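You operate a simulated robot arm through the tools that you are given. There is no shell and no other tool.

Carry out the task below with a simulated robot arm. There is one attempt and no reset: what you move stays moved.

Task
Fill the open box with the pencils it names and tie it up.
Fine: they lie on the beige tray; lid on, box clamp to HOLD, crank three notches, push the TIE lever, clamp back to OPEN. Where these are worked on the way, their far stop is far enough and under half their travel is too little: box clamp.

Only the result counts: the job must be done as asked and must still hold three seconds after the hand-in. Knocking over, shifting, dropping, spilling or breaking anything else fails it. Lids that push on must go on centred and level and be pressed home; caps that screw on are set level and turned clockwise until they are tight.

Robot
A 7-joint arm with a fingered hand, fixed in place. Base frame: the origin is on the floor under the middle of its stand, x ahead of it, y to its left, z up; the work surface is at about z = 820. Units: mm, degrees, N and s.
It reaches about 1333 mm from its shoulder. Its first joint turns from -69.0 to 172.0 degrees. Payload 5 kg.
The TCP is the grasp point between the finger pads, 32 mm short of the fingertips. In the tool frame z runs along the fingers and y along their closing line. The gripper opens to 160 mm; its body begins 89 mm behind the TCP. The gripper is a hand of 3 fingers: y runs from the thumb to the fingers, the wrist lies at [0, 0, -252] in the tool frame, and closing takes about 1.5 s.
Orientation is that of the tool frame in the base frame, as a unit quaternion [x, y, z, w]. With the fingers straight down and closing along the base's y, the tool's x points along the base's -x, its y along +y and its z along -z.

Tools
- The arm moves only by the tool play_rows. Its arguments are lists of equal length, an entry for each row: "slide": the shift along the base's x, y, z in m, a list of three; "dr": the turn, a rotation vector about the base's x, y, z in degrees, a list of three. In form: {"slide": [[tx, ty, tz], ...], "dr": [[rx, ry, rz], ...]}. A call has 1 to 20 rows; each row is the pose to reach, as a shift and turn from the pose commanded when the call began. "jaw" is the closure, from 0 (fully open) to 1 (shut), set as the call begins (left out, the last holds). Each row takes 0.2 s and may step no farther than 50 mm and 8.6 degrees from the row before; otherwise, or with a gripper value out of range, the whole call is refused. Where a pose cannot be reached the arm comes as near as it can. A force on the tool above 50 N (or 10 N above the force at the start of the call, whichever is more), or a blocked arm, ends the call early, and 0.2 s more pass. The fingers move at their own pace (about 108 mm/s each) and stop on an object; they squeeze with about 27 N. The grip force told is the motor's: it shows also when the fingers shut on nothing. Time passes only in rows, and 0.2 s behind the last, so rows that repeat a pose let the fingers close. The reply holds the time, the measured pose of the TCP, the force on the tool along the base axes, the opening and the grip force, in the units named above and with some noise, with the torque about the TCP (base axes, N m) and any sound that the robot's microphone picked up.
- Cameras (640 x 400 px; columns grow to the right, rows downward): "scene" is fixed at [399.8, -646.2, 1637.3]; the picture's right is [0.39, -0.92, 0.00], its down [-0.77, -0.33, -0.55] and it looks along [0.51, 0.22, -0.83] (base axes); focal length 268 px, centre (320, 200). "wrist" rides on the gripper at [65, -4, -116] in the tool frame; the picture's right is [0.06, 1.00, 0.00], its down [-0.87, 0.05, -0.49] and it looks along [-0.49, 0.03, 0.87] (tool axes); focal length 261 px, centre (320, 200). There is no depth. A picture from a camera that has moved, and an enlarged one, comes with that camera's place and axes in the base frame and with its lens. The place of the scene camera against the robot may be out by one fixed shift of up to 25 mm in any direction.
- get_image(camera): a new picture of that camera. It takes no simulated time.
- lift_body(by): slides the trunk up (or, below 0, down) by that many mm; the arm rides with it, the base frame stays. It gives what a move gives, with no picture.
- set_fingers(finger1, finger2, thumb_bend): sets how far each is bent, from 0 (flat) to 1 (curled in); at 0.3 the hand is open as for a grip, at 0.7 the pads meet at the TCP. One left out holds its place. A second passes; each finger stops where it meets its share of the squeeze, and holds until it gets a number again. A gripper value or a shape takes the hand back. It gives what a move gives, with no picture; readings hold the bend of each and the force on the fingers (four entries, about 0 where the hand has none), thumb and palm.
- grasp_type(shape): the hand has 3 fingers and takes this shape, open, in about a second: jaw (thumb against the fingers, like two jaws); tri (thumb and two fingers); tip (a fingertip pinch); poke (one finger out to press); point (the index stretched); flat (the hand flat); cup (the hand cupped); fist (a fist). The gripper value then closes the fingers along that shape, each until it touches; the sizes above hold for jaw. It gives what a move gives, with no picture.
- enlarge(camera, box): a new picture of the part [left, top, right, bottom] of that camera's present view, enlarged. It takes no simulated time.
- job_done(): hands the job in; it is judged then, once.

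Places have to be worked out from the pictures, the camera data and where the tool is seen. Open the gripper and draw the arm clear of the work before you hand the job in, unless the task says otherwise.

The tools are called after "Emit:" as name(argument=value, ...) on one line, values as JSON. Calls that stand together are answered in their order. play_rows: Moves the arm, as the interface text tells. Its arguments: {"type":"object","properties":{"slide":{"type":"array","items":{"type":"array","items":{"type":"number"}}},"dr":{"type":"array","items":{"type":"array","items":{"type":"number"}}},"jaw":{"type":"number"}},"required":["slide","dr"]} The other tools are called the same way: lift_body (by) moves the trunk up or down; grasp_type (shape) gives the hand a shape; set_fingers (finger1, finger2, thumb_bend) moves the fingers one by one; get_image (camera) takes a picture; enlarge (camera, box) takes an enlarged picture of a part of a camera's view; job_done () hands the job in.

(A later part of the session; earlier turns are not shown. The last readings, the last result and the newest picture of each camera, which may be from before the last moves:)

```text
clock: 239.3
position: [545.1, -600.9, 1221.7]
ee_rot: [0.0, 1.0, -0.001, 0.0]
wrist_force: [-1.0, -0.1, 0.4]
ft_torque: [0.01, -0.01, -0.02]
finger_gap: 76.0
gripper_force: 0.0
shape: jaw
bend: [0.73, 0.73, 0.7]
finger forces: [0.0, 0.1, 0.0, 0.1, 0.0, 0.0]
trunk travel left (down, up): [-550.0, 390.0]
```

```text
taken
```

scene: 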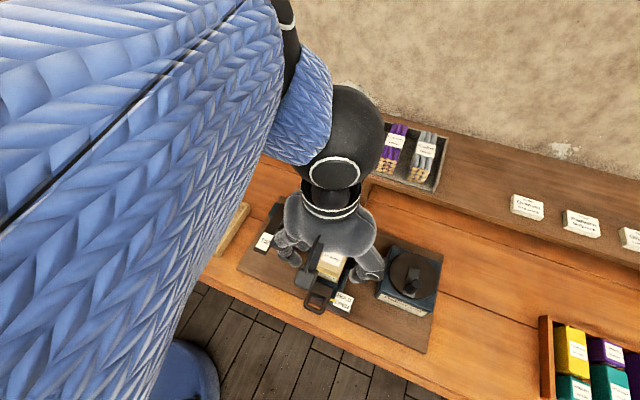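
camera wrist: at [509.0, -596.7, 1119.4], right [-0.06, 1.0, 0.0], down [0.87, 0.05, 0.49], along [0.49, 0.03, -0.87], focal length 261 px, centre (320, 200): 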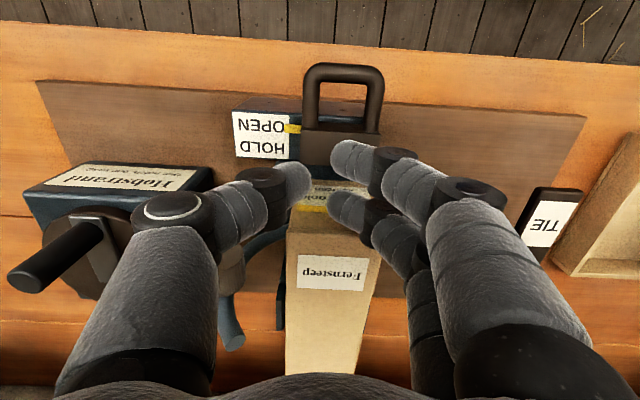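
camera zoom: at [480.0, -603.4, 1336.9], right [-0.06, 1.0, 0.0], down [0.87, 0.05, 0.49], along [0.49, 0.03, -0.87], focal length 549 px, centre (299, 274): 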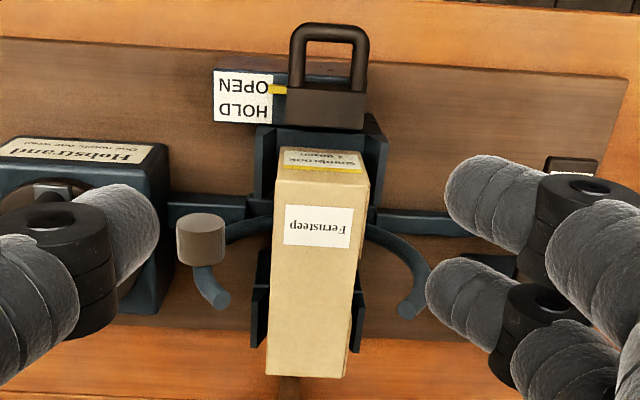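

The lid now covers nearly the whole box. I zoom closer on the far and near ends to see the remaining offset.

Emit:
enlarge(camera="wrist", box=[295, 220, 365, 265])

Emit:
enlarge(camera="wrist", box=[295, 130, 365, 180])

Emit:
enlarge(camera="scene", box=[310, 240, 370, 290])

```text
8.89 times, centred on (330, 242) of wrist
camera zoom: at [480.0, -603.4, 1336.9], right [-0.06, 1.0, 0.0], down [0.87, 0.05, 0.49], along [0.49, 0.03, -0.87], focal length 2317 px, centre (231, -178)
```

zoom: 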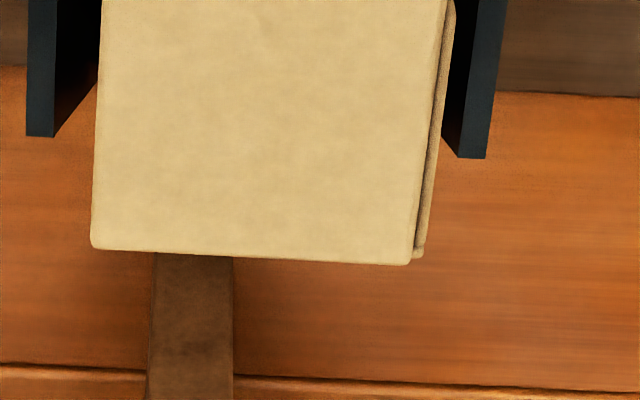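

```text
8.00 times, centred on (330, 155) of wrist
camera zoom: at [480.0, -603.4, 1336.9], right [-0.06, 1.0, 0.0], down [0.87, 0.05, 0.49], along [0.49, 0.03, -0.87], focal length 2085 px, centre (240, 560)
```

zoom: 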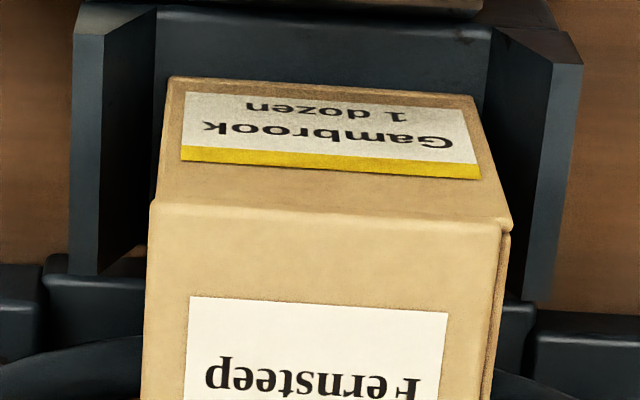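

```text
8.00 times, centred on (340, 265) of scene
camera zoom: at [399.8, -646.2, 1637.3], right [0.39, -0.92, 0.0], down [-0.77, -0.33, -0.55], along [0.51, 0.22, -0.83], focal length 2144 px, centre (160, -320)
```

zoom: 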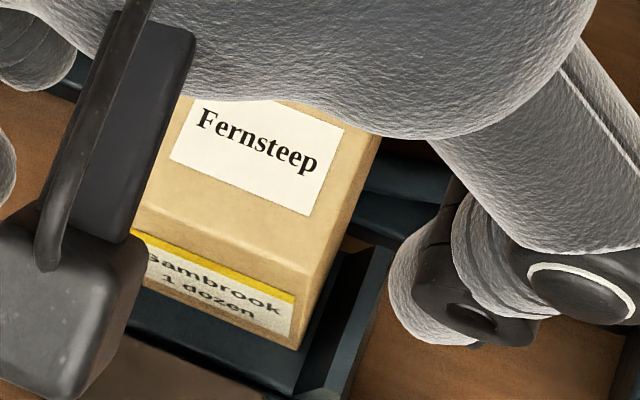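

The lid is nearly perfect: flush in width within ~1–2 mm and about 2–3 mm short at the far end. I give it a final small push until the finger meets the box's near face.

Emit:
play_rows(slide=[[-0.01, 0.004, -0.04], [-0.015, 0.008, -0.08], [-0.015, 0.008, -0.12], [-0.015, 0.008, -0.16], [-0.015, 0.008, -0.2], [-0.015, 0.008, -0.218], [-0.015, 0.008, -0.218]], dr=[[0, 0, 0], [0, 0, 0], [0, 0, 0], [0, 0, 0], [0, 0, 0], [0, 0, 0], [0, 0, 0]], jaw=0.94)

Emit:
get_image(camera="wrist")

```text
clock: 240.9
position: [529.1, -592.1, 1000.7]
ee_rot: [0.0, 1.0, -0.002, 0.0]
wrist_force: [-1.0, 0.1, 0.1]
ft_torque: [0.01, -0.01, -0.01]
finger_gap: 9.5
gripper_force: 0.1
shape: tri
bend: [0.71, 0.71, 0.7]
finger forces: [0.1, 0.0, 0.1, 0.0, 0.1, 0.1]
trunk travel left (down, up): [-550.0, 390.0]
```

```text
taken
camera wrist: at [464.2, -595.4, 1115.8], right [-0.06, 1.0, 0.0], down [0.87, 0.05, 0.49], along [0.49, 0.03, -0.87], focal length 261 px, centre (320, 200)
```

wrist: 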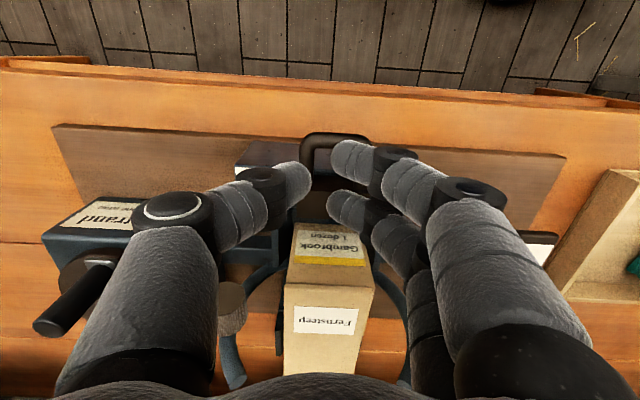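

I approach the lid's near edge again and push the last few millimetres in 1 mm steps.

Emit:
play_rows(slide=[[0.012, 0, 0.002], [0.024, -0.001, 0.002], [0.035, -0.001, 0.002], [0.042, -0.001, 0.002], [0.044, -0.001, 0.002], [0.045, -0.001, 0.002], [0.046, -0.001, 0.002], [0.047, -0.001, 0.002]], dr=[[0, 0, 0], [0, 0, 0], [0, 0, 0], [0, 0, 0], [0, 0, 0], [0, 0, 0], [0, 0, 0], [0, 0, 0]])

```text
clock: 242.7
position: [576.2, -593.6, 1003.3]
ee_rot: [0.0, 1.0, -0.001, 0.0]
wrist_force: [0.1, -0.5, 0.1]
ft_torque: [-0.01, 0.02, 0.03]
finger_gap: 9.5
gripper_force: 0.1
shape: tri
bend: [0.71, 0.71, 0.7]
finger forces: [0.0, 0.0, 0.0, 0.1, 0.0, 0.0]
trunk travel left (down, up): [-550.0, 390.0]
```

No box contact yet at x = 576. I add 1 mm steps, watching for contact.

Emit:
play_rows(slide=[[0.001, 0, 0], [0.002, 0, 0], [0.002, 0, 0]], dr=[[0, 0, 0], [0, 0, 0], [0, 0, 0]])

Emit:
enlarge(camera="wrist", box=[260, 160, 400, 260])

```text
clock: 243.5
position: [578.3, -593.7, 1002.4]
ee_rot: [0.0, 1.0, 0.001, 0.0]
wrist_force: [-0.1, -0.4, -0.2]
ft_torque: [0.02, 0.02, 0.01]
finger_gap: 9.3
gripper_force: 0.1
shape: tri
bend: [0.71, 0.71, 0.7]
finger forces: [0.0, 0.0, 0.0, 0.1, 0.0, 0.0]
trunk travel left (down, up): [-550.0, 390.0]
```

```text
4.00 times, centred on (330, 210) of wrist
camera zoom: at [512.9, -597.9, 1118.5], right [-0.06, 1.0, 0.0], down [0.87, 0.05, 0.49], along [0.49, 0.03, -0.87], focal length 1043 px, centre (280, 160)
```

zoom: 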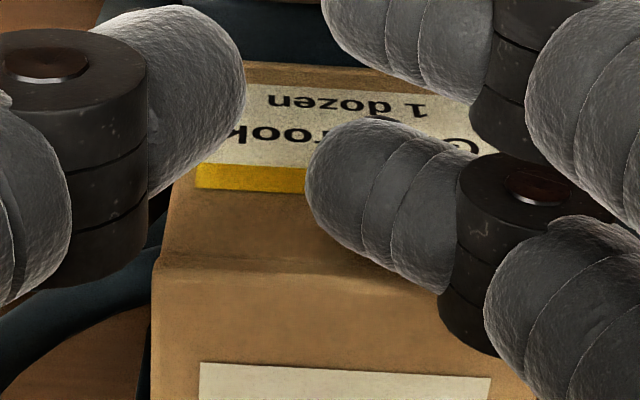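

I back off and look from above again to see where the lid is now.

Emit:
play_rows(slide=[[-0.01, 0, 0], [-0.022, 0, 0.02], [-0.033, -0.003, 0.06], [-0.033, -0.006, 0.1], [-0.033, -0.008, 0.145], [-0.033, -0.008, 0.19], [-0.033, -0.008, 0.215]], dr=[[0, 0, 0], [0, 0, 0], [0, 0, 0], [0, 0, 0], [0, 0, 0], [0, 0, 0], [0, 0, 0]], jaw=0.5)

Emit:
enlarge(camera="wrist", box=[295, 220, 365, 265])

Emit:
enlarge(camera="wrist", box=[295, 130, 365, 180])

```text
clock: 245.1
position: [544.9, -604.3, 1217.9]
ee_rot: [-0.001, 1.0, 0.0, 0.0]
wrist_force: [0.7, -0.8, -0.5]
ft_torque: [-0.03, 0.0, 0.02]
finger_gap: 76.1
gripper_force: 0.0
shape: jaw
bend: [0.73, 0.73, 0.7]
finger forces: [0.0, 0.1, 0.1, 0.1, 0.1, 0.0]
trunk travel left (down, up): [-550.0, 390.0]
```

```text
8.89 times, centred on (330, 242) of wrist
camera zoom: at [478.4, -607.5, 1333.0], right [-0.06, 1.0, 0.0], down [0.87, 0.05, 0.49], along [0.49, 0.03, -0.87], focal length 2317 px, centre (231, -178)
```

zoom: 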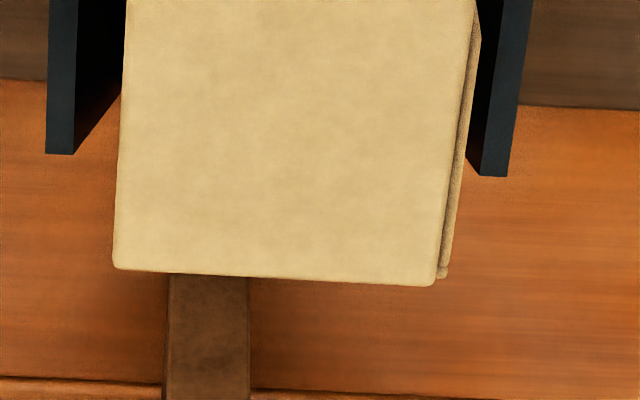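

```text
8.00 times, centred on (330, 155) of wrist
camera zoom: at [478.4, -607.5, 1333.0], right [-0.06, 1.0, 0.0], down [0.87, 0.05, 0.49], along [0.49, 0.03, -0.87], focal length 2085 px, centre (240, 560)
```

zoom: 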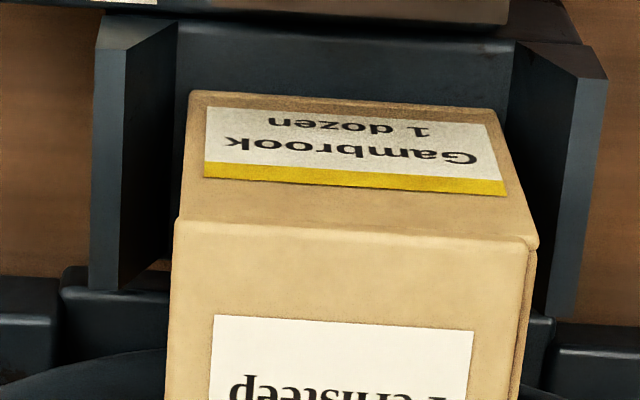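

The lid is still about 2 mm short in x and 1.8 mm to the right; my finger probably didn't reach it in the last push. I'll repeat the push slightly lower and a bit further, stopping on contact.

Emit:
play_rows(slide=[[-0.01, 0.004, -0.04], [-0.01, 0.009, -0.08], [-0.01, 0.011, -0.12], [-0.01, 0.011, -0.16], [-0.01, 0.011, -0.2], [-0.01, 0.011, -0.222], [0.005, 0.011, -0.222], [0.02, 0.011, -0.222], [0.028, 0.011, -0.222], [0.032, 0.011, -0.222]], dr=[[0, 0, 0], [0, 0, 0], [0, 0, 0], [0, 0, 0], [0, 0, 0], [0, 0, 0], [0, 0, 0], [0, 0, 0], [0, 0, 0], [0, 0, 0]], jaw=0.94)

Emit:
get_image(camera="wrist")

```text
clock: 247.3
position: [577.1, -590.6, 996.7]
ee_rot: [0.0, 1.0, -0.001, -0.001]
wrist_force: [0.3, -0.8, 0.3]
ft_torque: [-0.02, -0.03, 0.0]
finger_gap: 9.5
gripper_force: 0.0
shape: tri
bend: [0.71, 0.71, 0.7]
finger forces: [0.1, 0.0, 0.0, 0.1, 0.0, 0.0]
trunk travel left (down, up): [-550.0, 390.0]
```

```text
taken
camera wrist: at [512.2, -593.7, 1112.0], right [-0.06, 1.0, 0.0], down [0.87, 0.05, 0.49], along [0.49, 0.03, -0.87], focal length 261 px, centre (320, 200)
```

wrist: 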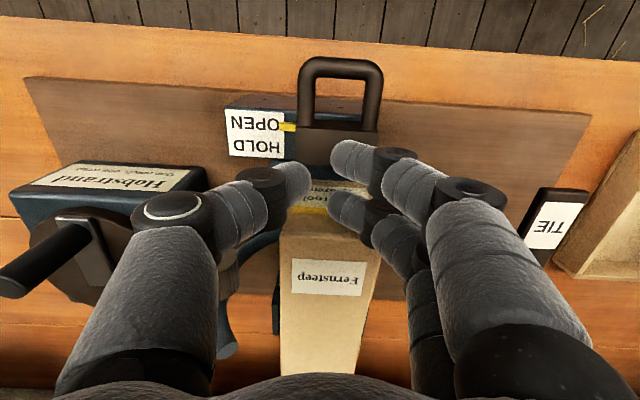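

I continue in 1 mm steps.

Emit:
play_rows(slide=[[0.001, 0, 0], [0.002, 0, 0], [0.003, 0, 0], [0.004, 0, 0], [0.005, 0, 0]], dr=[[0, 0, 0], [0, 0, 0], [0, 0, 0], [0, 0, 0], [0, 0, 0]])

Emit:
enlarge(camera="wrist", box=[260, 160, 400, 260])

```text
clock: 248.5
position: [583.7, -589.9, 994.6]
ee_rot: [0.0, 1.0, -0.001, 0.0]
wrist_force: [-2.0, -0.3, 1.0]
ft_torque: [0.03, 0.0, 0.03]
finger_gap: 9.5
gripper_force: 0.0
shape: tri
bend: [0.71, 0.71, 0.7]
finger forces: [0.0, 1.8, 0.1, 0.1, 0.0, 0.1]
trunk travel left (down, up): [-550.0, 390.0]
```

```text
4.00 times, centred on (330, 210) of wrist
camera zoom: at [517.8, -593.6, 1110.6], right [-0.06, 1.0, 0.0], down [0.87, 0.05, 0.49], along [0.49, 0.03, -0.87], focal length 1043 px, centre (280, 160)
```

zoom: 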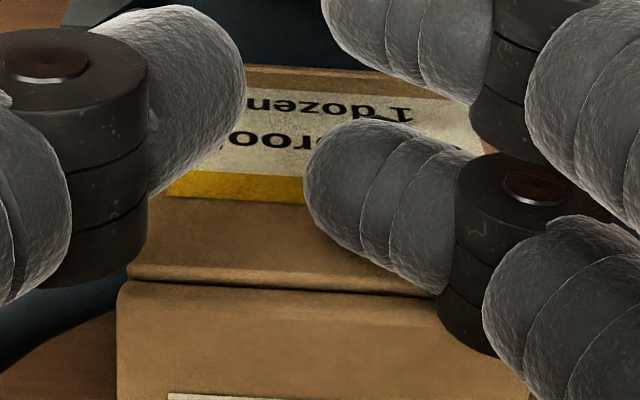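

Contact at last: finger 2 touched the box face (about 2 N) and the lid's near edge is now slightly inside the near wall's face. I back off and check from above.

Emit:
play_rows(slide=[[-0.01, 0, 0], [-0.025, 0, 0.02], [-0.038, -0.003, 0.06], [-0.038, -0.006, 0.1], [-0.038, -0.01, 0.145], [-0.038, -0.012, 0.19], [-0.038, -0.012, 0.225]], dr=[[0, 0, 0], [0, 0, 0], [0, 0, 0], [0, 0, 0], [0, 0, 0], [0, 0, 0], [0, 0, 0]], jaw=0.5)

Emit:
enlarge(camera="wrist", box=[295, 220, 365, 265])

Emit:
enlarge(camera="wrist", box=[295, 130, 365, 180])

```text
clock: 250.1
position: [543.7, -604.1, 1223.3]
ee_rot: [0.0, 1.0, -0.001, 0.0]
wrist_force: [0.6, -0.1, 0.8]
ft_torque: [-0.05, -0.02, -0.01]
finger_gap: 76.1
gripper_force: 0.1
shape: jaw
bend: [0.73, 0.73, 0.7]
finger forces: [0.0, 0.0, 0.0, 0.0, 0.0, 0.0]
trunk travel left (down, up): [-550.0, 390.0]
```

```text
8.89 times, centred on (330, 242) of wrist
camera zoom: at [478.7, -607.3, 1338.5], right [-0.06, 1.0, 0.0], down [0.87, 0.06, 0.49], along [0.49, 0.03, -0.87], focal length 2317 px, centre (231, -178)
```

zoom: 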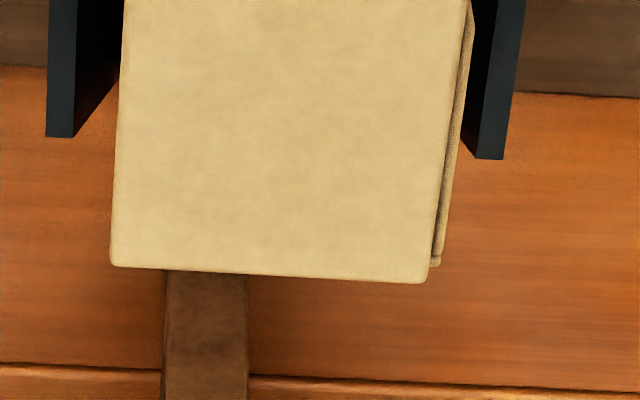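

```text
8.00 times, centred on (330, 155) of wrist
camera zoom: at [478.7, -607.3, 1338.5], right [-0.06, 1.0, 0.0], down [0.87, 0.06, 0.49], along [0.49, 0.03, -0.87], focal length 2085 px, centre (240, 560)
```

zoom: 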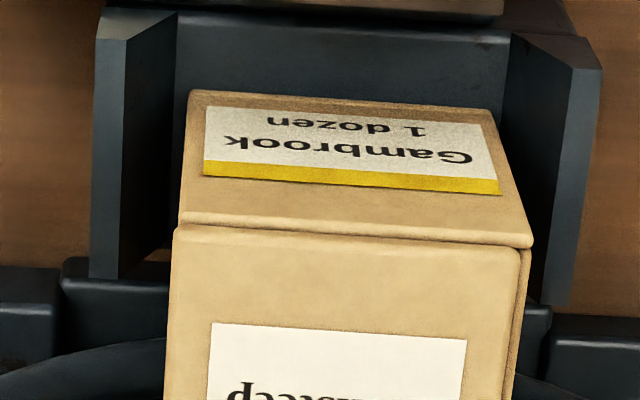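

Now the lid is flush at both ends (within about 0.5 mm) and within ~1.6 mm in width, level on the rim. I move over its centre with the fingers nearly closed to press it home.

Emit:
play_rows(slide=[[0.03, 0.005, -0.02], [0.06, 0.01, -0.04], [0.09, 0.015, -0.06], [0.12, 0.02, -0.08], [0.146, 0.025, -0.1], [0.146, 0.025, -0.14], [0.146, 0.025, -0.17], [0.146, 0.025, -0.19], [0.146, 0.025, -0.196]], dr=[[0, 0, 0], [0, 0, 0], [0, 0, 0], [0, 0, 0], [0, 0, 0], [0, 0, 0], [0, 0, 0], [0, 0, 0], [0, 0, 0]], jaw=0.94)

Emit:
get_image(camera="wrist")

Emit:
enlarge(camera="scene", box=[290, 180, 420, 300])

```text
clock: 252.1
position: [691.7, -578.9, 1026.9]
ee_rot: [0.0, 1.0, 0.0, 0.0]
wrist_force: [-0.1, 0.0, -0.6]
ft_torque: [0.0, 0.0, 0.01]
finger_gap: 9.3
gripper_force: 0.0
shape: tri
bend: [0.71, 0.71, 0.7]
finger forces: [0.0, 0.0, 0.0, 0.1, 0.0, 0.0]
trunk travel left (down, up): [-550.0, 390.0]
```

```text
taken
camera wrist: at [626.3, -581.9, 1142.2], right [-0.06, 1.0, 0.0], down [0.87, 0.05, 0.49], along [0.49, 0.03, -0.87], focal length 261 px, centre (320, 200)
```

wrist: 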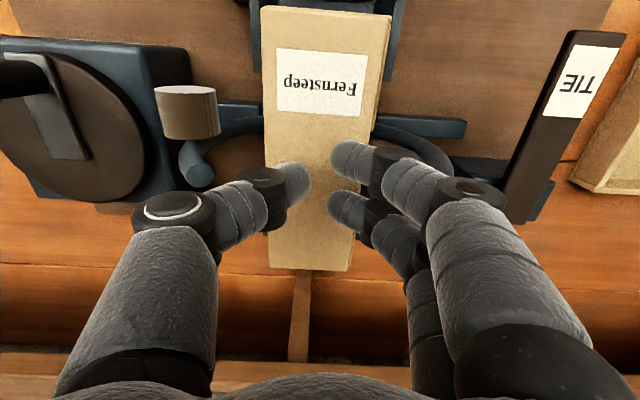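

```text
3.33 times, centred on (355, 240) of scene
camera zoom: at [399.8, -646.2, 1637.3], right [0.39, -0.92, 0.0], down [-0.77, -0.33, -0.55], along [0.51, 0.22, -0.83], focal length 893 px, centre (203, 67)
```

zoom: 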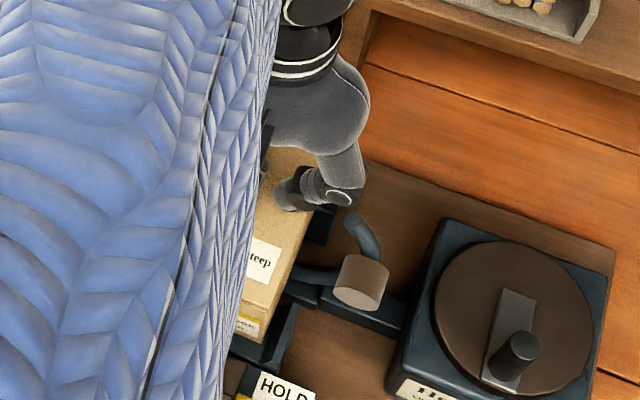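

The fingertips are just above the lid's centre. I press down in small steps, aiming for about 25 N.

Emit:
play_rows(slide=[[0, 0, -0.003], [0, 0, -0.005], [0, 0, -0.007], [0, 0, -0.009]], dr=[[0, 0, 0], [0, 0, 0], [0, 0, 0], [0, 0, 0]])

```text
clock: 253.1
position: [690.4, -575.8, 1020.1]
ee_rot: [0.0, 1.0, -0.001, 0.001]
wrist_force: [1.4, 2.2, 32.6]
ft_torque: [0.02, -0.23, 0.01]
finger_gap: 4.7
gripper_force: 27.5
shape: tri
bend: [0.73, 0.73, 0.73]
finger forces: [0.0, 0.1, 0.0, 0.0, 29.3, 0.0]
trunk travel left (down, up): [-550.0, 390.0]
```

Pressed with about 33 N. I lift off and inspect the lid.

Emit:
play_rows(slide=[[0, 0, 0.005], [0, 0, 0.02], [0, 0, 0.06], [-0.03, 0, 0.1], [-0.07, 0, 0.14], [-0.11, -0.01, 0.17], [-0.146, -0.025, 0.2]], dr=[[0, 0, 0], [0, 0, 0], [0, 0, 0], [0, 0, 0], [0, 0, 0], [0, 0, 0], [0, 0, 0]], jaw=0.5)

Emit:
enlarge(camera="wrist", box=[295, 220, 365, 265])

Emit:
enlarge(camera="wrist", box=[295, 130, 365, 180])

```text
refused: row 5 steps farther than a row can; nothing moved
```

```text
8.89 times, centred on (330, 242) of wrist
camera zoom: at [625.0, -579.6, 1135.1], right [-0.06, 1.0, 0.0], down [0.87, 0.06, 0.49], along [0.49, 0.03, -0.87], focal length 2317 px, centre (231, -178)
```

zoom: 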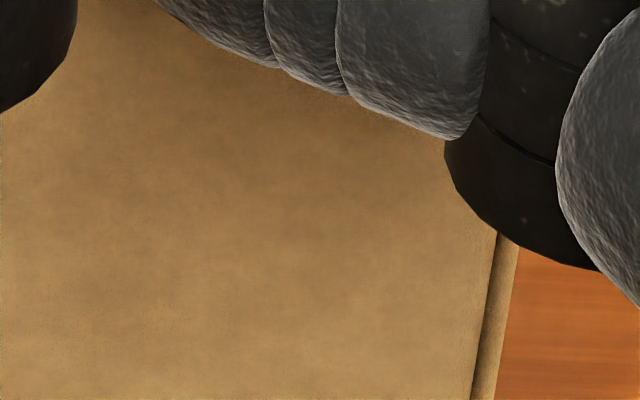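

```text
8.00 times, centred on (330, 155) of wrist
camera zoom: at [625.0, -579.6, 1135.1], right [-0.06, 1.0, 0.0], down [0.87, 0.06, 0.49], along [0.49, 0.03, -0.87], focal length 2085 px, centre (240, 560)
```

zoom: 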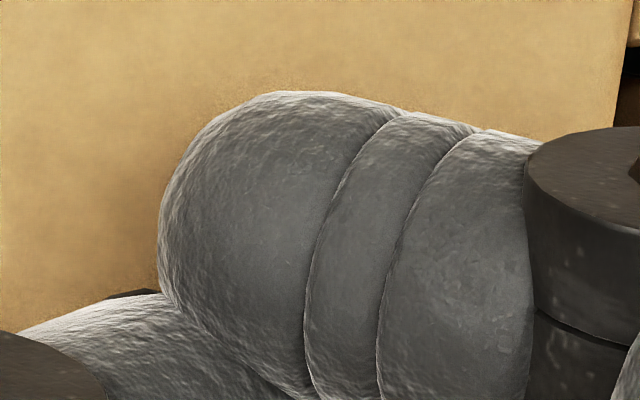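

One step was too long; I resend the retreat with smaller steps.

Emit:
play_rows(slide=[[0, 0, 0.005], [0, 0, 0.02], [0, 0, 0.06], [-0.02, 0, 0.1], [-0.05, 0, 0.13], [-0.085, -0.01, 0.16], [-0.12, -0.02, 0.18], [-0.146, -0.025, 0.2]], dr=[[0, 0, 0], [0, 0, 0], [0, 0, 0], [0, 0, 0], [0, 0, 0], [0, 0, 0], [0, 0, 0], [0, 0, 0]], jaw=0.5)

Emit:
enlarge(camera="wrist", box=[295, 220, 365, 265])

Emit:
enlarge(camera="wrist", box=[295, 130, 365, 180])

```text
clock: 254.9
position: [545.6, -602.4, 1217.0]
ee_rot: [0.001, 1.0, -0.002, 0.0]
wrist_force: [-0.5, 0.5, -0.1]
ft_torque: [0.01, -0.01, 0.0]
finger_gap: 75.5
gripper_force: 0.1
shape: tri
bend: [0.73, 0.73, 0.7]
finger forces: [0.0, 0.1, 0.0, 0.0, 0.1, 0.0]
trunk travel left (down, up): [-550.0, 390.0]
```

```text
8.89 times, centred on (330, 242) of wrist
camera zoom: at [479.9, -605.5, 1331.9], right [-0.06, 1.0, 0.0], down [0.87, 0.06, 0.49], along [0.49, 0.03, -0.87], focal length 2317 px, centre (231, -178)
```

zoom: 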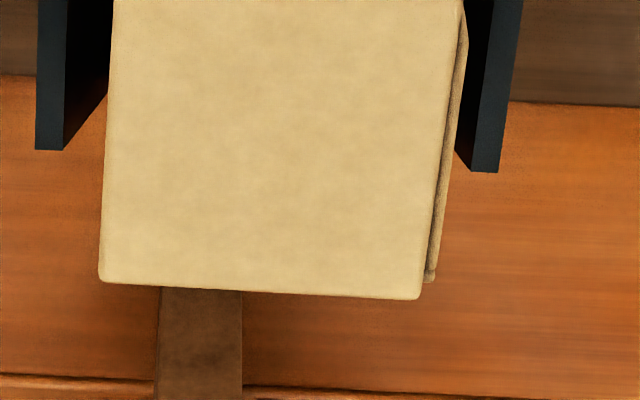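

```text
8.00 times, centred on (330, 155) of wrist
camera zoom: at [479.9, -605.5, 1331.9], right [-0.06, 1.0, 0.0], down [0.87, 0.06, 0.49], along [0.49, 0.03, -0.87], focal length 2085 px, centre (240, 560)
```

zoom: 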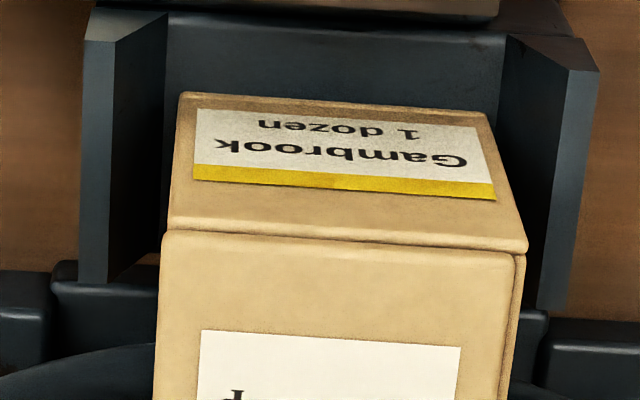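

The lid is seated: flush lengthwise and level. Next is the box clamp. I look closely at its handle and the OPEN/HOLD scale.

Emit:
enlarge(camera="wrist", box=[270, 60, 390, 160])

Emit:
enlarge(camera="scene", box=[290, 260, 370, 320])

```text
4.00 times, centred on (330, 110) of wrist
camera zoom: at [479.9, -605.5, 1331.9], right [-0.06, 1.0, 0.0], down [0.87, 0.06, 0.49], along [0.49, 0.03, -0.87], focal length 1043 px, centre (280, 560)
```

zoom: 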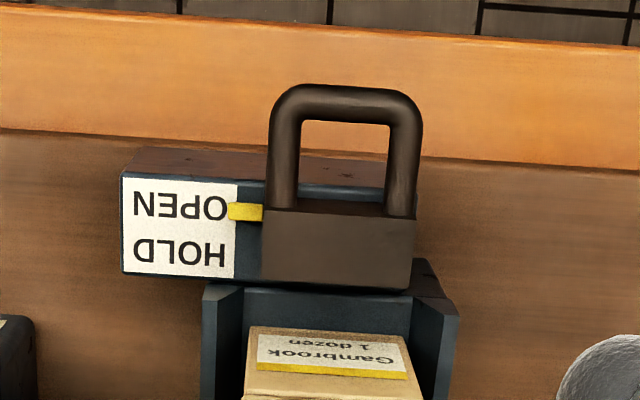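

```text
6.67 times, centred on (330, 290) of scene
camera zoom: at [399.8, -646.2, 1637.3], right [0.39, -0.92, 0.0], down [-0.77, -0.33, -0.55], along [0.51, 0.22, -0.83], focal length 1786 px, centre (253, -400)
```

zoom: 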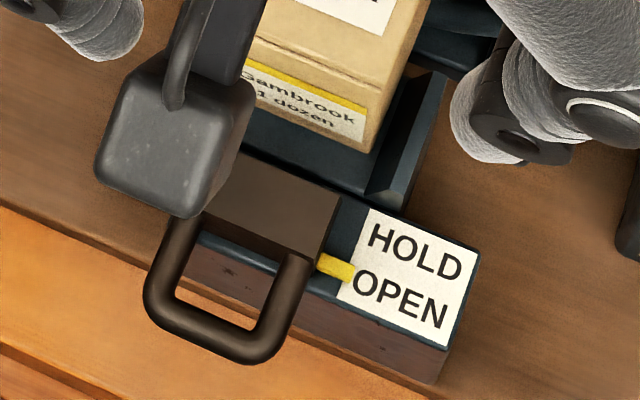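

The handle's end bar is at about (519, -579, 915), with a hole of about 30 x 33 mm behind it. I'll push the bar toward +x with the closed fingertips. First I position in front of it.

Emit:
play_rows(slide=[[-0.03, 0.004, -0.03], [-0.06, 0.007, -0.06], [-0.08, 0.01, -0.1], [-0.083, 0.01, -0.14], [-0.083, 0.01, -0.18], [-0.083, 0.01, -0.22], [-0.083, 0.01, -0.26], [-0.083, 0.01, -0.292], [-0.083, 0.01, -0.292]], dr=[[0, 0, 0], [0, 0, 0], [0, 0, 0], [0, 0, 0], [0, 0, 0], [0, 0, 0], [0, 0, 0], [0, 0, 0], [0, 0, 0]], jaw=0.94)

Emit:
get_image(camera="wrist")

Emit:
get_image(camera="scene")

```text
clock: 256.9
position: [463.1, -591.8, 926.7]
ee_rot: [-0.001, 1.0, -0.001, 0.0]
wrist_force: [-0.1, 0.3, 0.3]
ft_torque: [-0.01, -0.01, -0.03]
finger_gap: 9.6
gripper_force: 0.1
shape: tri
bend: [0.71, 0.71, 0.7]
finger forces: [0.0, 0.0, 0.0, 0.0, 0.1, 0.0]
trunk travel left (down, up): [-550.0, 390.0]
```

```text
taken
camera wrist: at [397.9, -595.9, 1041.9], right [-0.06, 1.0, 0.0], down [0.87, 0.05, 0.49], along [0.49, 0.03, -0.87], focal length 261 px, centre (320, 200)
```

wrist: 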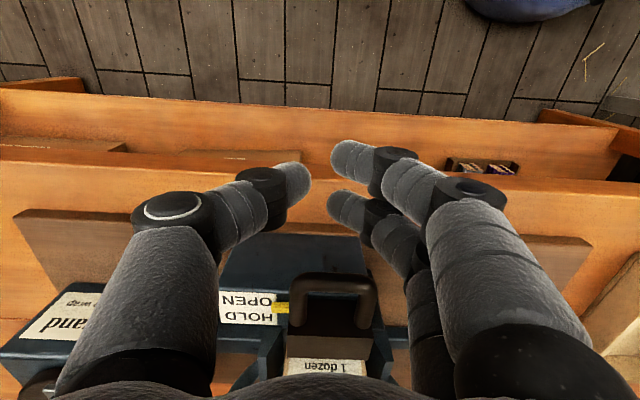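

```text
taken
```

scene: 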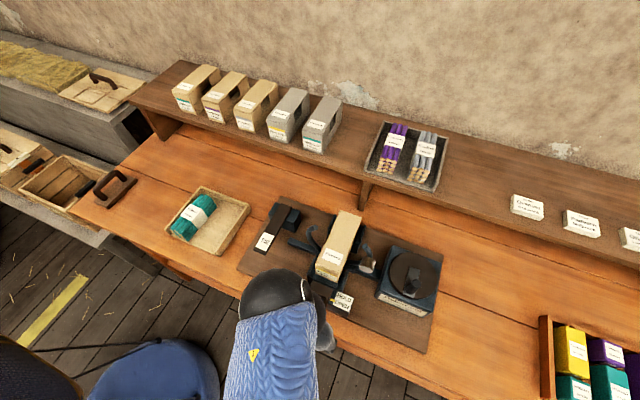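

The fingertips are in front of the handle bar at the right height. I push toward +x slowly, watching force and the pointer.

Emit:
play_rows(slide=[[0.01, 0, -0.004], [0.018, 0, -0.004], [0.022, 0, -0.004], [0.026, 0, -0.004], [0.03, 0, -0.004], [0.034, 0, -0.004], [0.038, 0, -0.004], [0.042, 0, -0.004]], dr=[[0, 0, 0], [0, 0, 0], [0, 0, 0], [0, 0, 0], [0, 0, 0], [0, 0, 0], [0, 0, 0], [0, 0, 0]])

Emit:
get_image(camera="wrist")

Emit:
enlarge(camera="scene", box=[290, 240, 370, 320])

```text
clock: 258.7
position: [504.6, -594.7, 920.9]
ee_rot: [0.0, 1.0, -0.001, 0.0]
wrist_force: [0.3, -0.3, -0.3]
ft_torque: [0.02, 0.0, -0.01]
finger_gap: 9.4
gripper_force: 0.0
shape: tri
bend: [0.71, 0.71, 0.7]
finger forces: [0.0, 0.0, 0.1, 0.0, 0.1, 0.0]
trunk travel left (down, up): [-550.0, 390.0]
```

```text
taken
camera wrist: at [439.7, -597.5, 1035.2], right [-0.06, 1.0, 0.0], down [0.87, 0.05, 0.49], along [0.49, 0.03, -0.87], focal length 261 px, centre (320, 200)
```

wrist: 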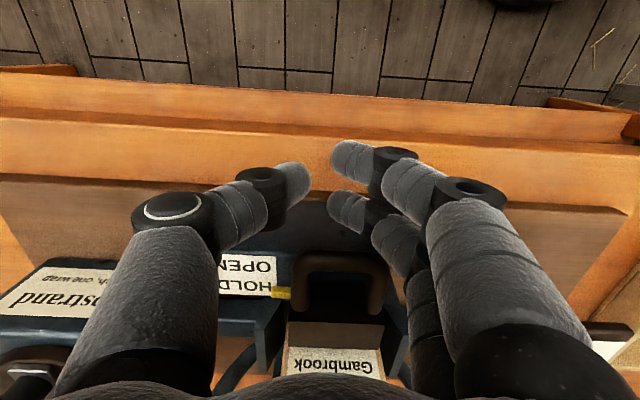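

```text
5.00 times, centred on (330, 280) of scene
camera zoom: at [399.8, -646.2, 1637.3], right [0.39, -0.92, 0.0], down [-0.77, -0.33, -0.55], along [0.51, 0.22, -0.83], focal length 1340 px, centre (270, -200)
```

zoom: 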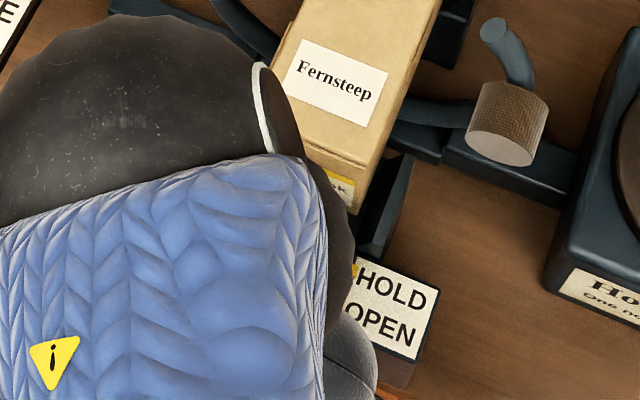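

The yellow pointer has moved up to HOLD. I push further to make sure it reaches its far stop.

Emit:
play_rows(slide=[[0.003, 0, 0], [0.006, 0, 0], [0.009, 0, 0], [0.012, 0, 0], [0.015, 0, 0]], dr=[[0, 0, 0], [0, 0, 0], [0, 0, 0], [0, 0, 0], [0, 0, 0]])

Emit:
get_image(camera="wrist")

```text
clock: 259.9
position: [515.3, -593.4, 919.7]
ee_rot: [0.0, 1.0, 0.0, -0.002]
wrist_force: [-49.0, 1.4, -6.6]
ft_torque: [-0.22, -0.18, 1.75]
finger_gap: 9.4
gripper_force: 0.1
shape: tri
bend: [0.71, 0.71, 0.7]
finger forces: [0.0, 42.7, 0.0, 0.0, 0.1, 0.0]
trunk travel left (down, up): [-550.0, 390.0]
```

```text
taken
camera wrist: at [450.2, -596.9, 1035.8], right [-0.06, 1.0, 0.0], down [0.87, 0.06, 0.49], along [0.49, 0.03, -0.87], focal length 261 px, centre (320, 200)
```

wrist: 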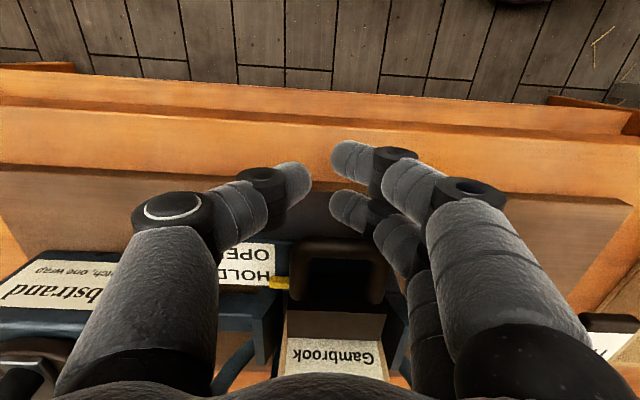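

The clamp hit its far stop at HOLD (pushed against the stop). I back off, raise the hand and look at the crank.

Emit:
play_rows(slide=[[-0.01, 0, 0], [-0.03, 0, 0.01], [-0.04, 0, 0.05], [-0.04, 0, 0.095], [-0.04, -0.03, 0.13], [-0.03, -0.06, 0.16], [-0.01, -0.09, 0.19], [0.01, -0.12, 0.21], [0.03, -0.15, 0.23], [0.05, -0.18, 0.25], [0.07, -0.2, 0.26]], dr=[[0, 0, 0], [0, 0, 0], [0, 0, 0], [0, 0, 0], [0, 0, 0], [0, 0, 0], [0, 0, 0], [0, 0, 0], [0, 0, 0], [0, 0, 0], [0, 0, 0]], jaw=0.5)

Emit:
get_image(camera="wrist")

Emit:
get_image(camera="scene")

```text
clock: 262.3
position: [590.1, -794.2, 1180.1]
ee_rot: [0.0, 1.0, -0.001, 0.001]
wrist_force: [0.4, -0.2, 0.0]
ft_torque: [-0.01, 0.02, -0.02]
finger_gap: 76.1
gripper_force: 0.1
shape: jaw
bend: [0.73, 0.73, 0.7]
finger forces: [0.1, 0.0, 0.0, 0.1, 0.1, 0.0]
trunk travel left (down, up): [-550.0, 390.0]
```

```text
taken
camera wrist: at [524.6, -797.0, 1295.1], right [-0.06, 1.0, 0.0], down [0.87, 0.05, 0.49], along [0.49, 0.03, -0.87], focal length 261 px, centre (320, 200)
```

wrist: 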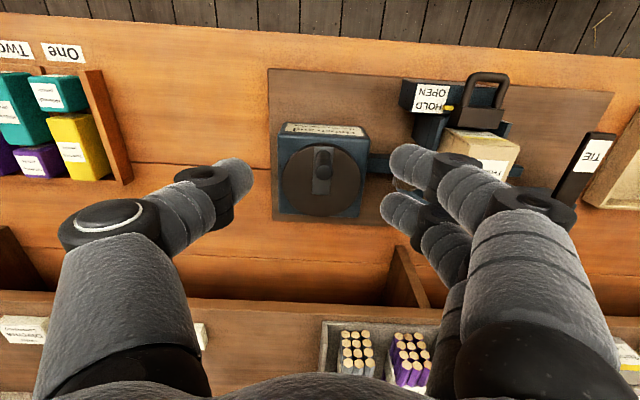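

```text
taken
```

scene: 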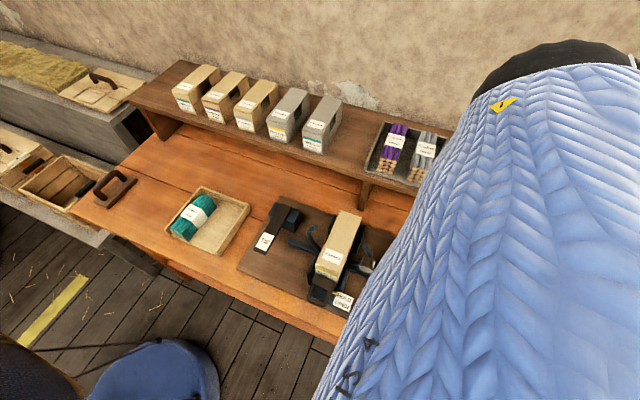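

I zoom in on the crank to locate the disc's centre and the knob.

Emit:
enlarge(camera="wrist", box=[260, 110, 400, 230])

Emit:
enlarge(camera="wrist", box=[390, 60, 530, 180])

```text
3.33 times, centred on (330, 170) of wrist
camera zoom: at [524.6, -797.0, 1295.1], right [-0.06, 1.0, 0.0], down [0.87, 0.05, 0.49], along [0.49, 0.03, -0.87], focal length 869 px, centre (287, 300)
```

zoom: 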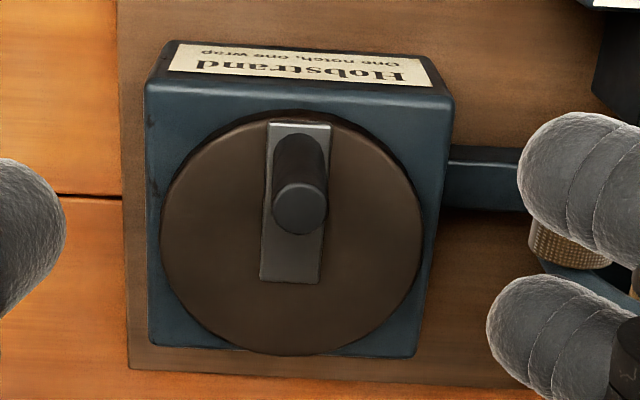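

```text
3.33 times, centred on (460, 120) of wrist
camera zoom: at [524.6, -797.0, 1295.1], right [-0.06, 1.0, 0.0], down [0.87, 0.05, 0.49], along [0.49, 0.03, -0.87], focal length 869 px, centre (-147, 467)
```

zoom: 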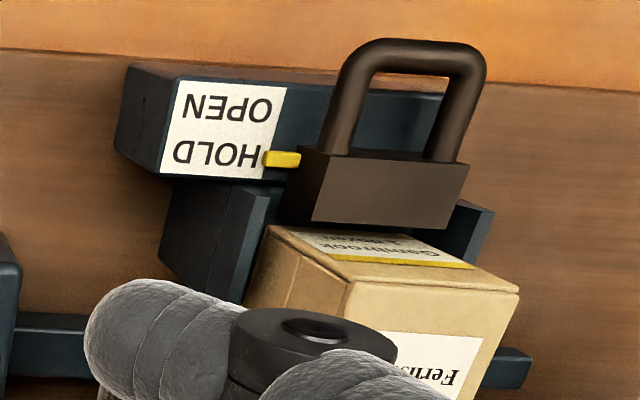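

The pointer stands exactly at HOLD. The crank's centre is about (697, -786) and its knob stands at (653.5, -784), top z ≈ 994. Since the tying ring and spool will sweep around the box, I turn the hand 90° so that it stays slim toward the box; I test yaw +90°.

Emit:
play_rows(slide=[[0, 0, 0], [0, 0, 0], [0, 0, 0], [0, 0, 0], [0, 0, 0], [0, 0, 0], [0, 0, 0], [0, 0, 0], [0, 0, 0], [0, 0, 0], [0, 0, 0], [0, 0, 0]], dr=[[0, 0, 8.2], [0, 0, 16.4], [0, 0, 24.6], [0, 0, 32.8], [0, 0, 41], [0, 0, 49.2], [0, 0, 57.4], [0, 0, 65.6], [0, 0, 73.8], [0, 0, 82], [0, 0, 90], [0, 0, 90]])

Emit:
get_image(camera="wrist")

```text
clock: 264.9
position: [589.1, -792.7, 1179.9]
ee_rot: [0.707, -0.707, 0.0, -0.001]
wrist_force: [-0.1, -0.7, 0.4]
ft_torque: [0.05, 0.0, -0.02]
finger_gap: 76.0
gripper_force: 0.0
shape: jaw
bend: [0.73, 0.73, 0.7]
finger forces: [0.0, 0.0, 0.0, 0.1, 0.1, 0.0]
trunk travel left (down, up): [-550.0, 390.0]
```

```text
taken
camera wrist: at [593.5, -858.5, 1294.6], right [-1.0, -0.06, 0.0], down [-0.06, 0.87, 0.49], along [-0.03, 0.49, -0.87], focal length 261 px, centre (320, 200)
```

wrist: 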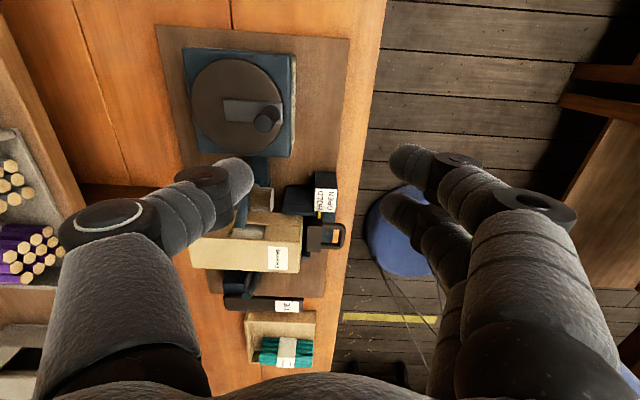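

Yaw +90° works fine. I zoom in on the crank from this side to refine the knob's position.

Emit:
enlarge(camera="wrist", box=[170, 40, 310, 165])

```text
3.20 times, centred on (240, 102) of wrist
camera zoom: at [593.5, -858.5, 1294.6], right [-1.0, -0.06, 0.0], down [-0.06, 0.87, 0.49], along [-0.03, 0.49, -0.87], focal length 834 px, centre (576, 512)
```

zoom: 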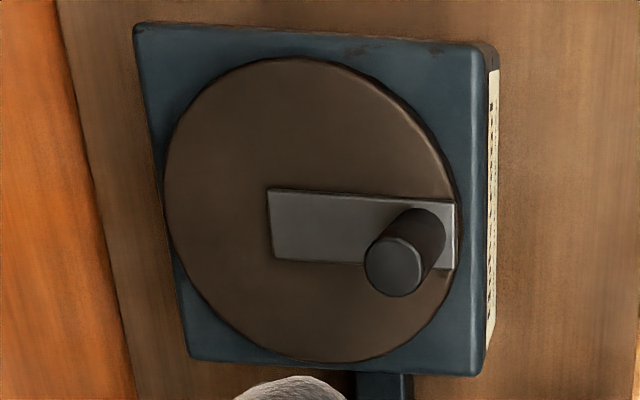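

From the two views the knob top is at (656, -784, 989) and the disc centre near (706, -785). I move over the knob and lower the open hand around it.

Emit:
play_rows(slide=[[0.03, 0.004, -0.02], [0.06, 0.008, -0.05], [0.067, 0.0085, -0.09], [0.067, 0.0085, -0.13], [0.067, 0.0085, -0.16], [0.067, 0.0085, -0.18], [0.067, 0.0085, -0.18]], dr=[[0, 0, 0], [0, 0, 0], [0, 0, 0], [0, 0, 0], [0, 0, 0], [0, 0, 0], [0, 0, 0]])

Emit:
get_image(camera="wrist")

```text
clock: 266.5
position: [652.9, -783.2, 998.8]
ee_rot: [0.707, -0.707, 0.001, 0.0]
wrist_force: [0.1, 0.4, -0.2]
ft_torque: [0.02, 0.01, -0.01]
finger_gap: 76.1
gripper_force: 0.1
shape: jaw
bend: [0.73, 0.73, 0.7]
finger forces: [0.0, 0.0, 0.0, 0.1, 0.0, 0.1]
trunk travel left (down, up): [-550.0, 390.0]
```

```text
taken
camera wrist: at [656.4, -848.0, 1113.5], right [-1.0, -0.06, 0.0], down [-0.06, 0.87, 0.49], along [-0.03, 0.49, -0.87], focal length 261 px, centre (320, 200)
```

wrist: 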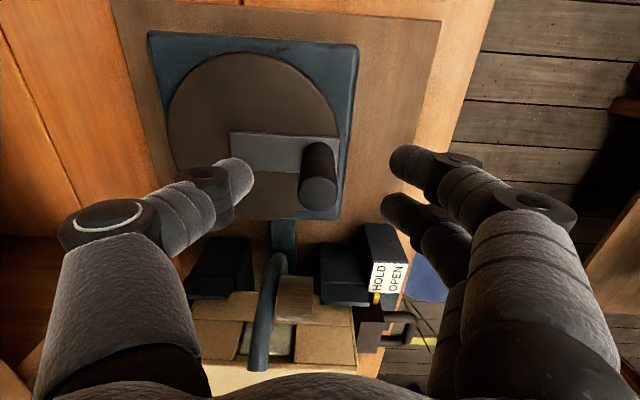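

The knob sits right in the middle between thumb and fingers. I lower 14 mm more and close gently on the knob.

Emit:
play_rows(slide=[[0, 0, -0.007], [0, 0, -0.014], [0, 0, -0.014]], dr=[[0, 0, 0], [0, 0, 0], [0, 0, 0]])

Emit:
play_rows(slide=[[0, 0, 0], [0, 0, 0], [0, 0, 0], [0, 0, 0]], dr=[[0, 0, 0], [0, 0, 0], [0, 0, 0], [0, 0, 0]], jaw=1.0)

Emit:
get_image(camera="wrist")

```text
clock: 267.3
position: [653.9, -784.3, 985.3]
ee_rot: [-0.706, 0.708, -0.001, 0.0]
wrist_force: [0.3, 0.1, 0.8]
ft_torque: [0.04, 0.01, 0.0]
finger_gap: 76.1
gripper_force: 0.0
shape: jaw
bend: [0.73, 0.73, 0.7]
finger forces: [0.0, 0.0, 0.0, 0.1, 0.1, 0.0]
trunk travel left (down, up): [-550.0, 390.0]
```

```text
clock: 268.3
position: [654.6, -783.1, 983.4]
ee_rot: [-0.707, 0.707, 0.0, 0.001]
wrist_force: [0.4, 2.4, -3.4]
ft_torque: [0.06, 0.02, 0.01]
finger_gap: 8.8
gripper_force: 27.3
shape: jaw
bend: [0.71, 0.7, 0.7]
finger forces: [11.8, 9.9, 0.1, 0.0, 23.7, 0.0]
trunk travel left (down, up): [-550.0, 390.0]
```

```text
taken
camera wrist: at [657.9, -848.4, 1098.8], right [-1.0, -0.06, 0.0], down [-0.05, 0.87, 0.49], along [-0.03, 0.49, -0.87], focal length 261 px, centre (320, 200)
```

wrist: 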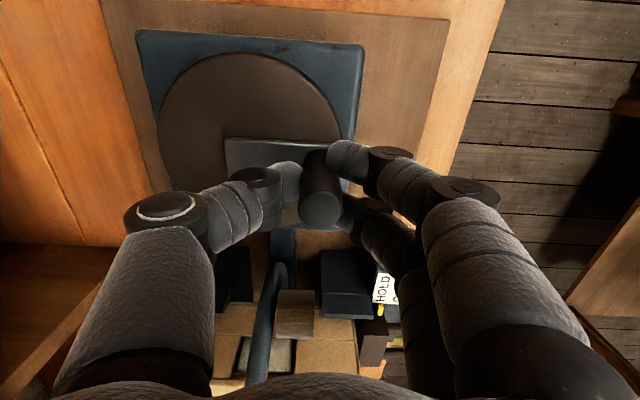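

The knob is held firmly. I try turning the crank clockwise (seen from above) by about 20° in small steps and listen.

Emit:
play_rows(slide=[[0.0002, 0.0044, 0], [0.0008, 0.0089, 0], [0.0017, 0.0132, 0], [0.0031, 0.0174, 0]], dr=[[0, 0, 0], [0, 0, 0], [0, 0, 0], [0, 0, 0]])

Emit:
get_image(camera="wrist")

```text
clock: 269.3
position: [658.1, -768.1, 983.7]
ee_rot: [0.707, -0.707, -0.001, -0.001]
wrist_force: [-5.5, -3.2, -6.6]
ft_torque: [-0.11, 0.19, -0.2]
finger_gap: 7.4
gripper_force: 27.3
shape: jaw
bend: [0.7, 0.7, 0.7]
finger forces: [14.8, 10.1, 0.1, 0.0, 18.5, 0.1]
trunk travel left (down, up): [-550.0, 390.0]
```

```text
taken
camera wrist: at [662.1, -832.6, 1099.4], right [-1.0, -0.06, 0.0], down [-0.05, 0.87, 0.49], along [-0.03, 0.49, -0.87], focal length 261 px, centre (320, 200)
```

wrist: 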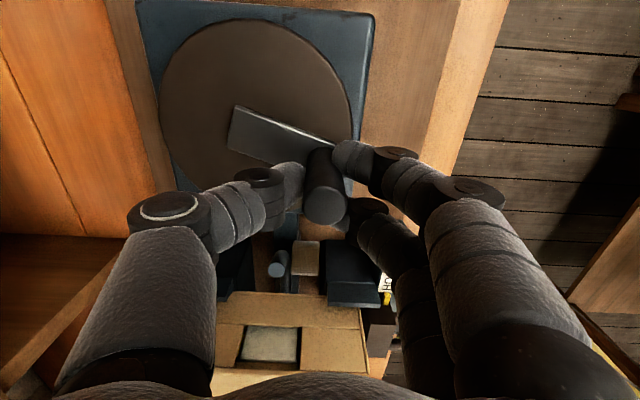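

The crank turns clockwise with little resistance and the ring follows. I continue another 40° and listen for the notch.

Emit:
play_rows(slide=[[0.0012, 0.0034, 0], [0.0033, 0.0073, 0], [0.0057, 0.0111, 0], [0.0084, 0.0147, 0], [0.0115, 0.018, 0], [0.0148, 0.0211, 0], [0.0184, 0.0238, 0], [0.0221, 0.0262, 0]], dr=[[0, 0, 0], [0, 0, 0], [0, 0, 0], [0, 0, 0], [0, 0, 0], [0, 0, 0], [0, 0, 0], [0, 0, 0]])

Emit:
get_image(camera="wrist")

```text
clock: 271.1
position: [682.0, -740.1, 985.1]
ee_rot: [0.707, -0.707, 0.0, -0.001]
wrist_force: [-4.8, -2.1, -1.1]
ft_torque: [-0.11, 0.22, -0.18]
finger_gap: 7.0
gripper_force: 27.4
shape: jaw
bend: [0.68, 0.72, 0.71]
finger forces: [14.5, 0.0, 0.0, 0.0, 15.8, 0.1]
trunk travel left (down, up): [-550.0, 390.0]
```

```text
taken
camera wrist: at [686.2, -806.0, 1100.7], right [-1.0, -0.06, 0.0], down [-0.06, 0.87, 0.49], along [-0.03, 0.49, -0.87], focal length 261 px, centre (320, 200)
```

wrist: 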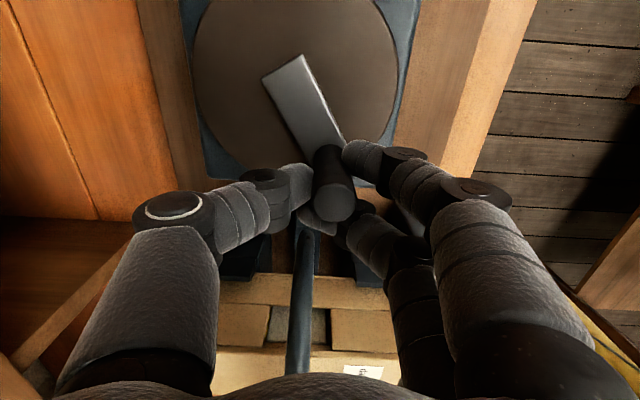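

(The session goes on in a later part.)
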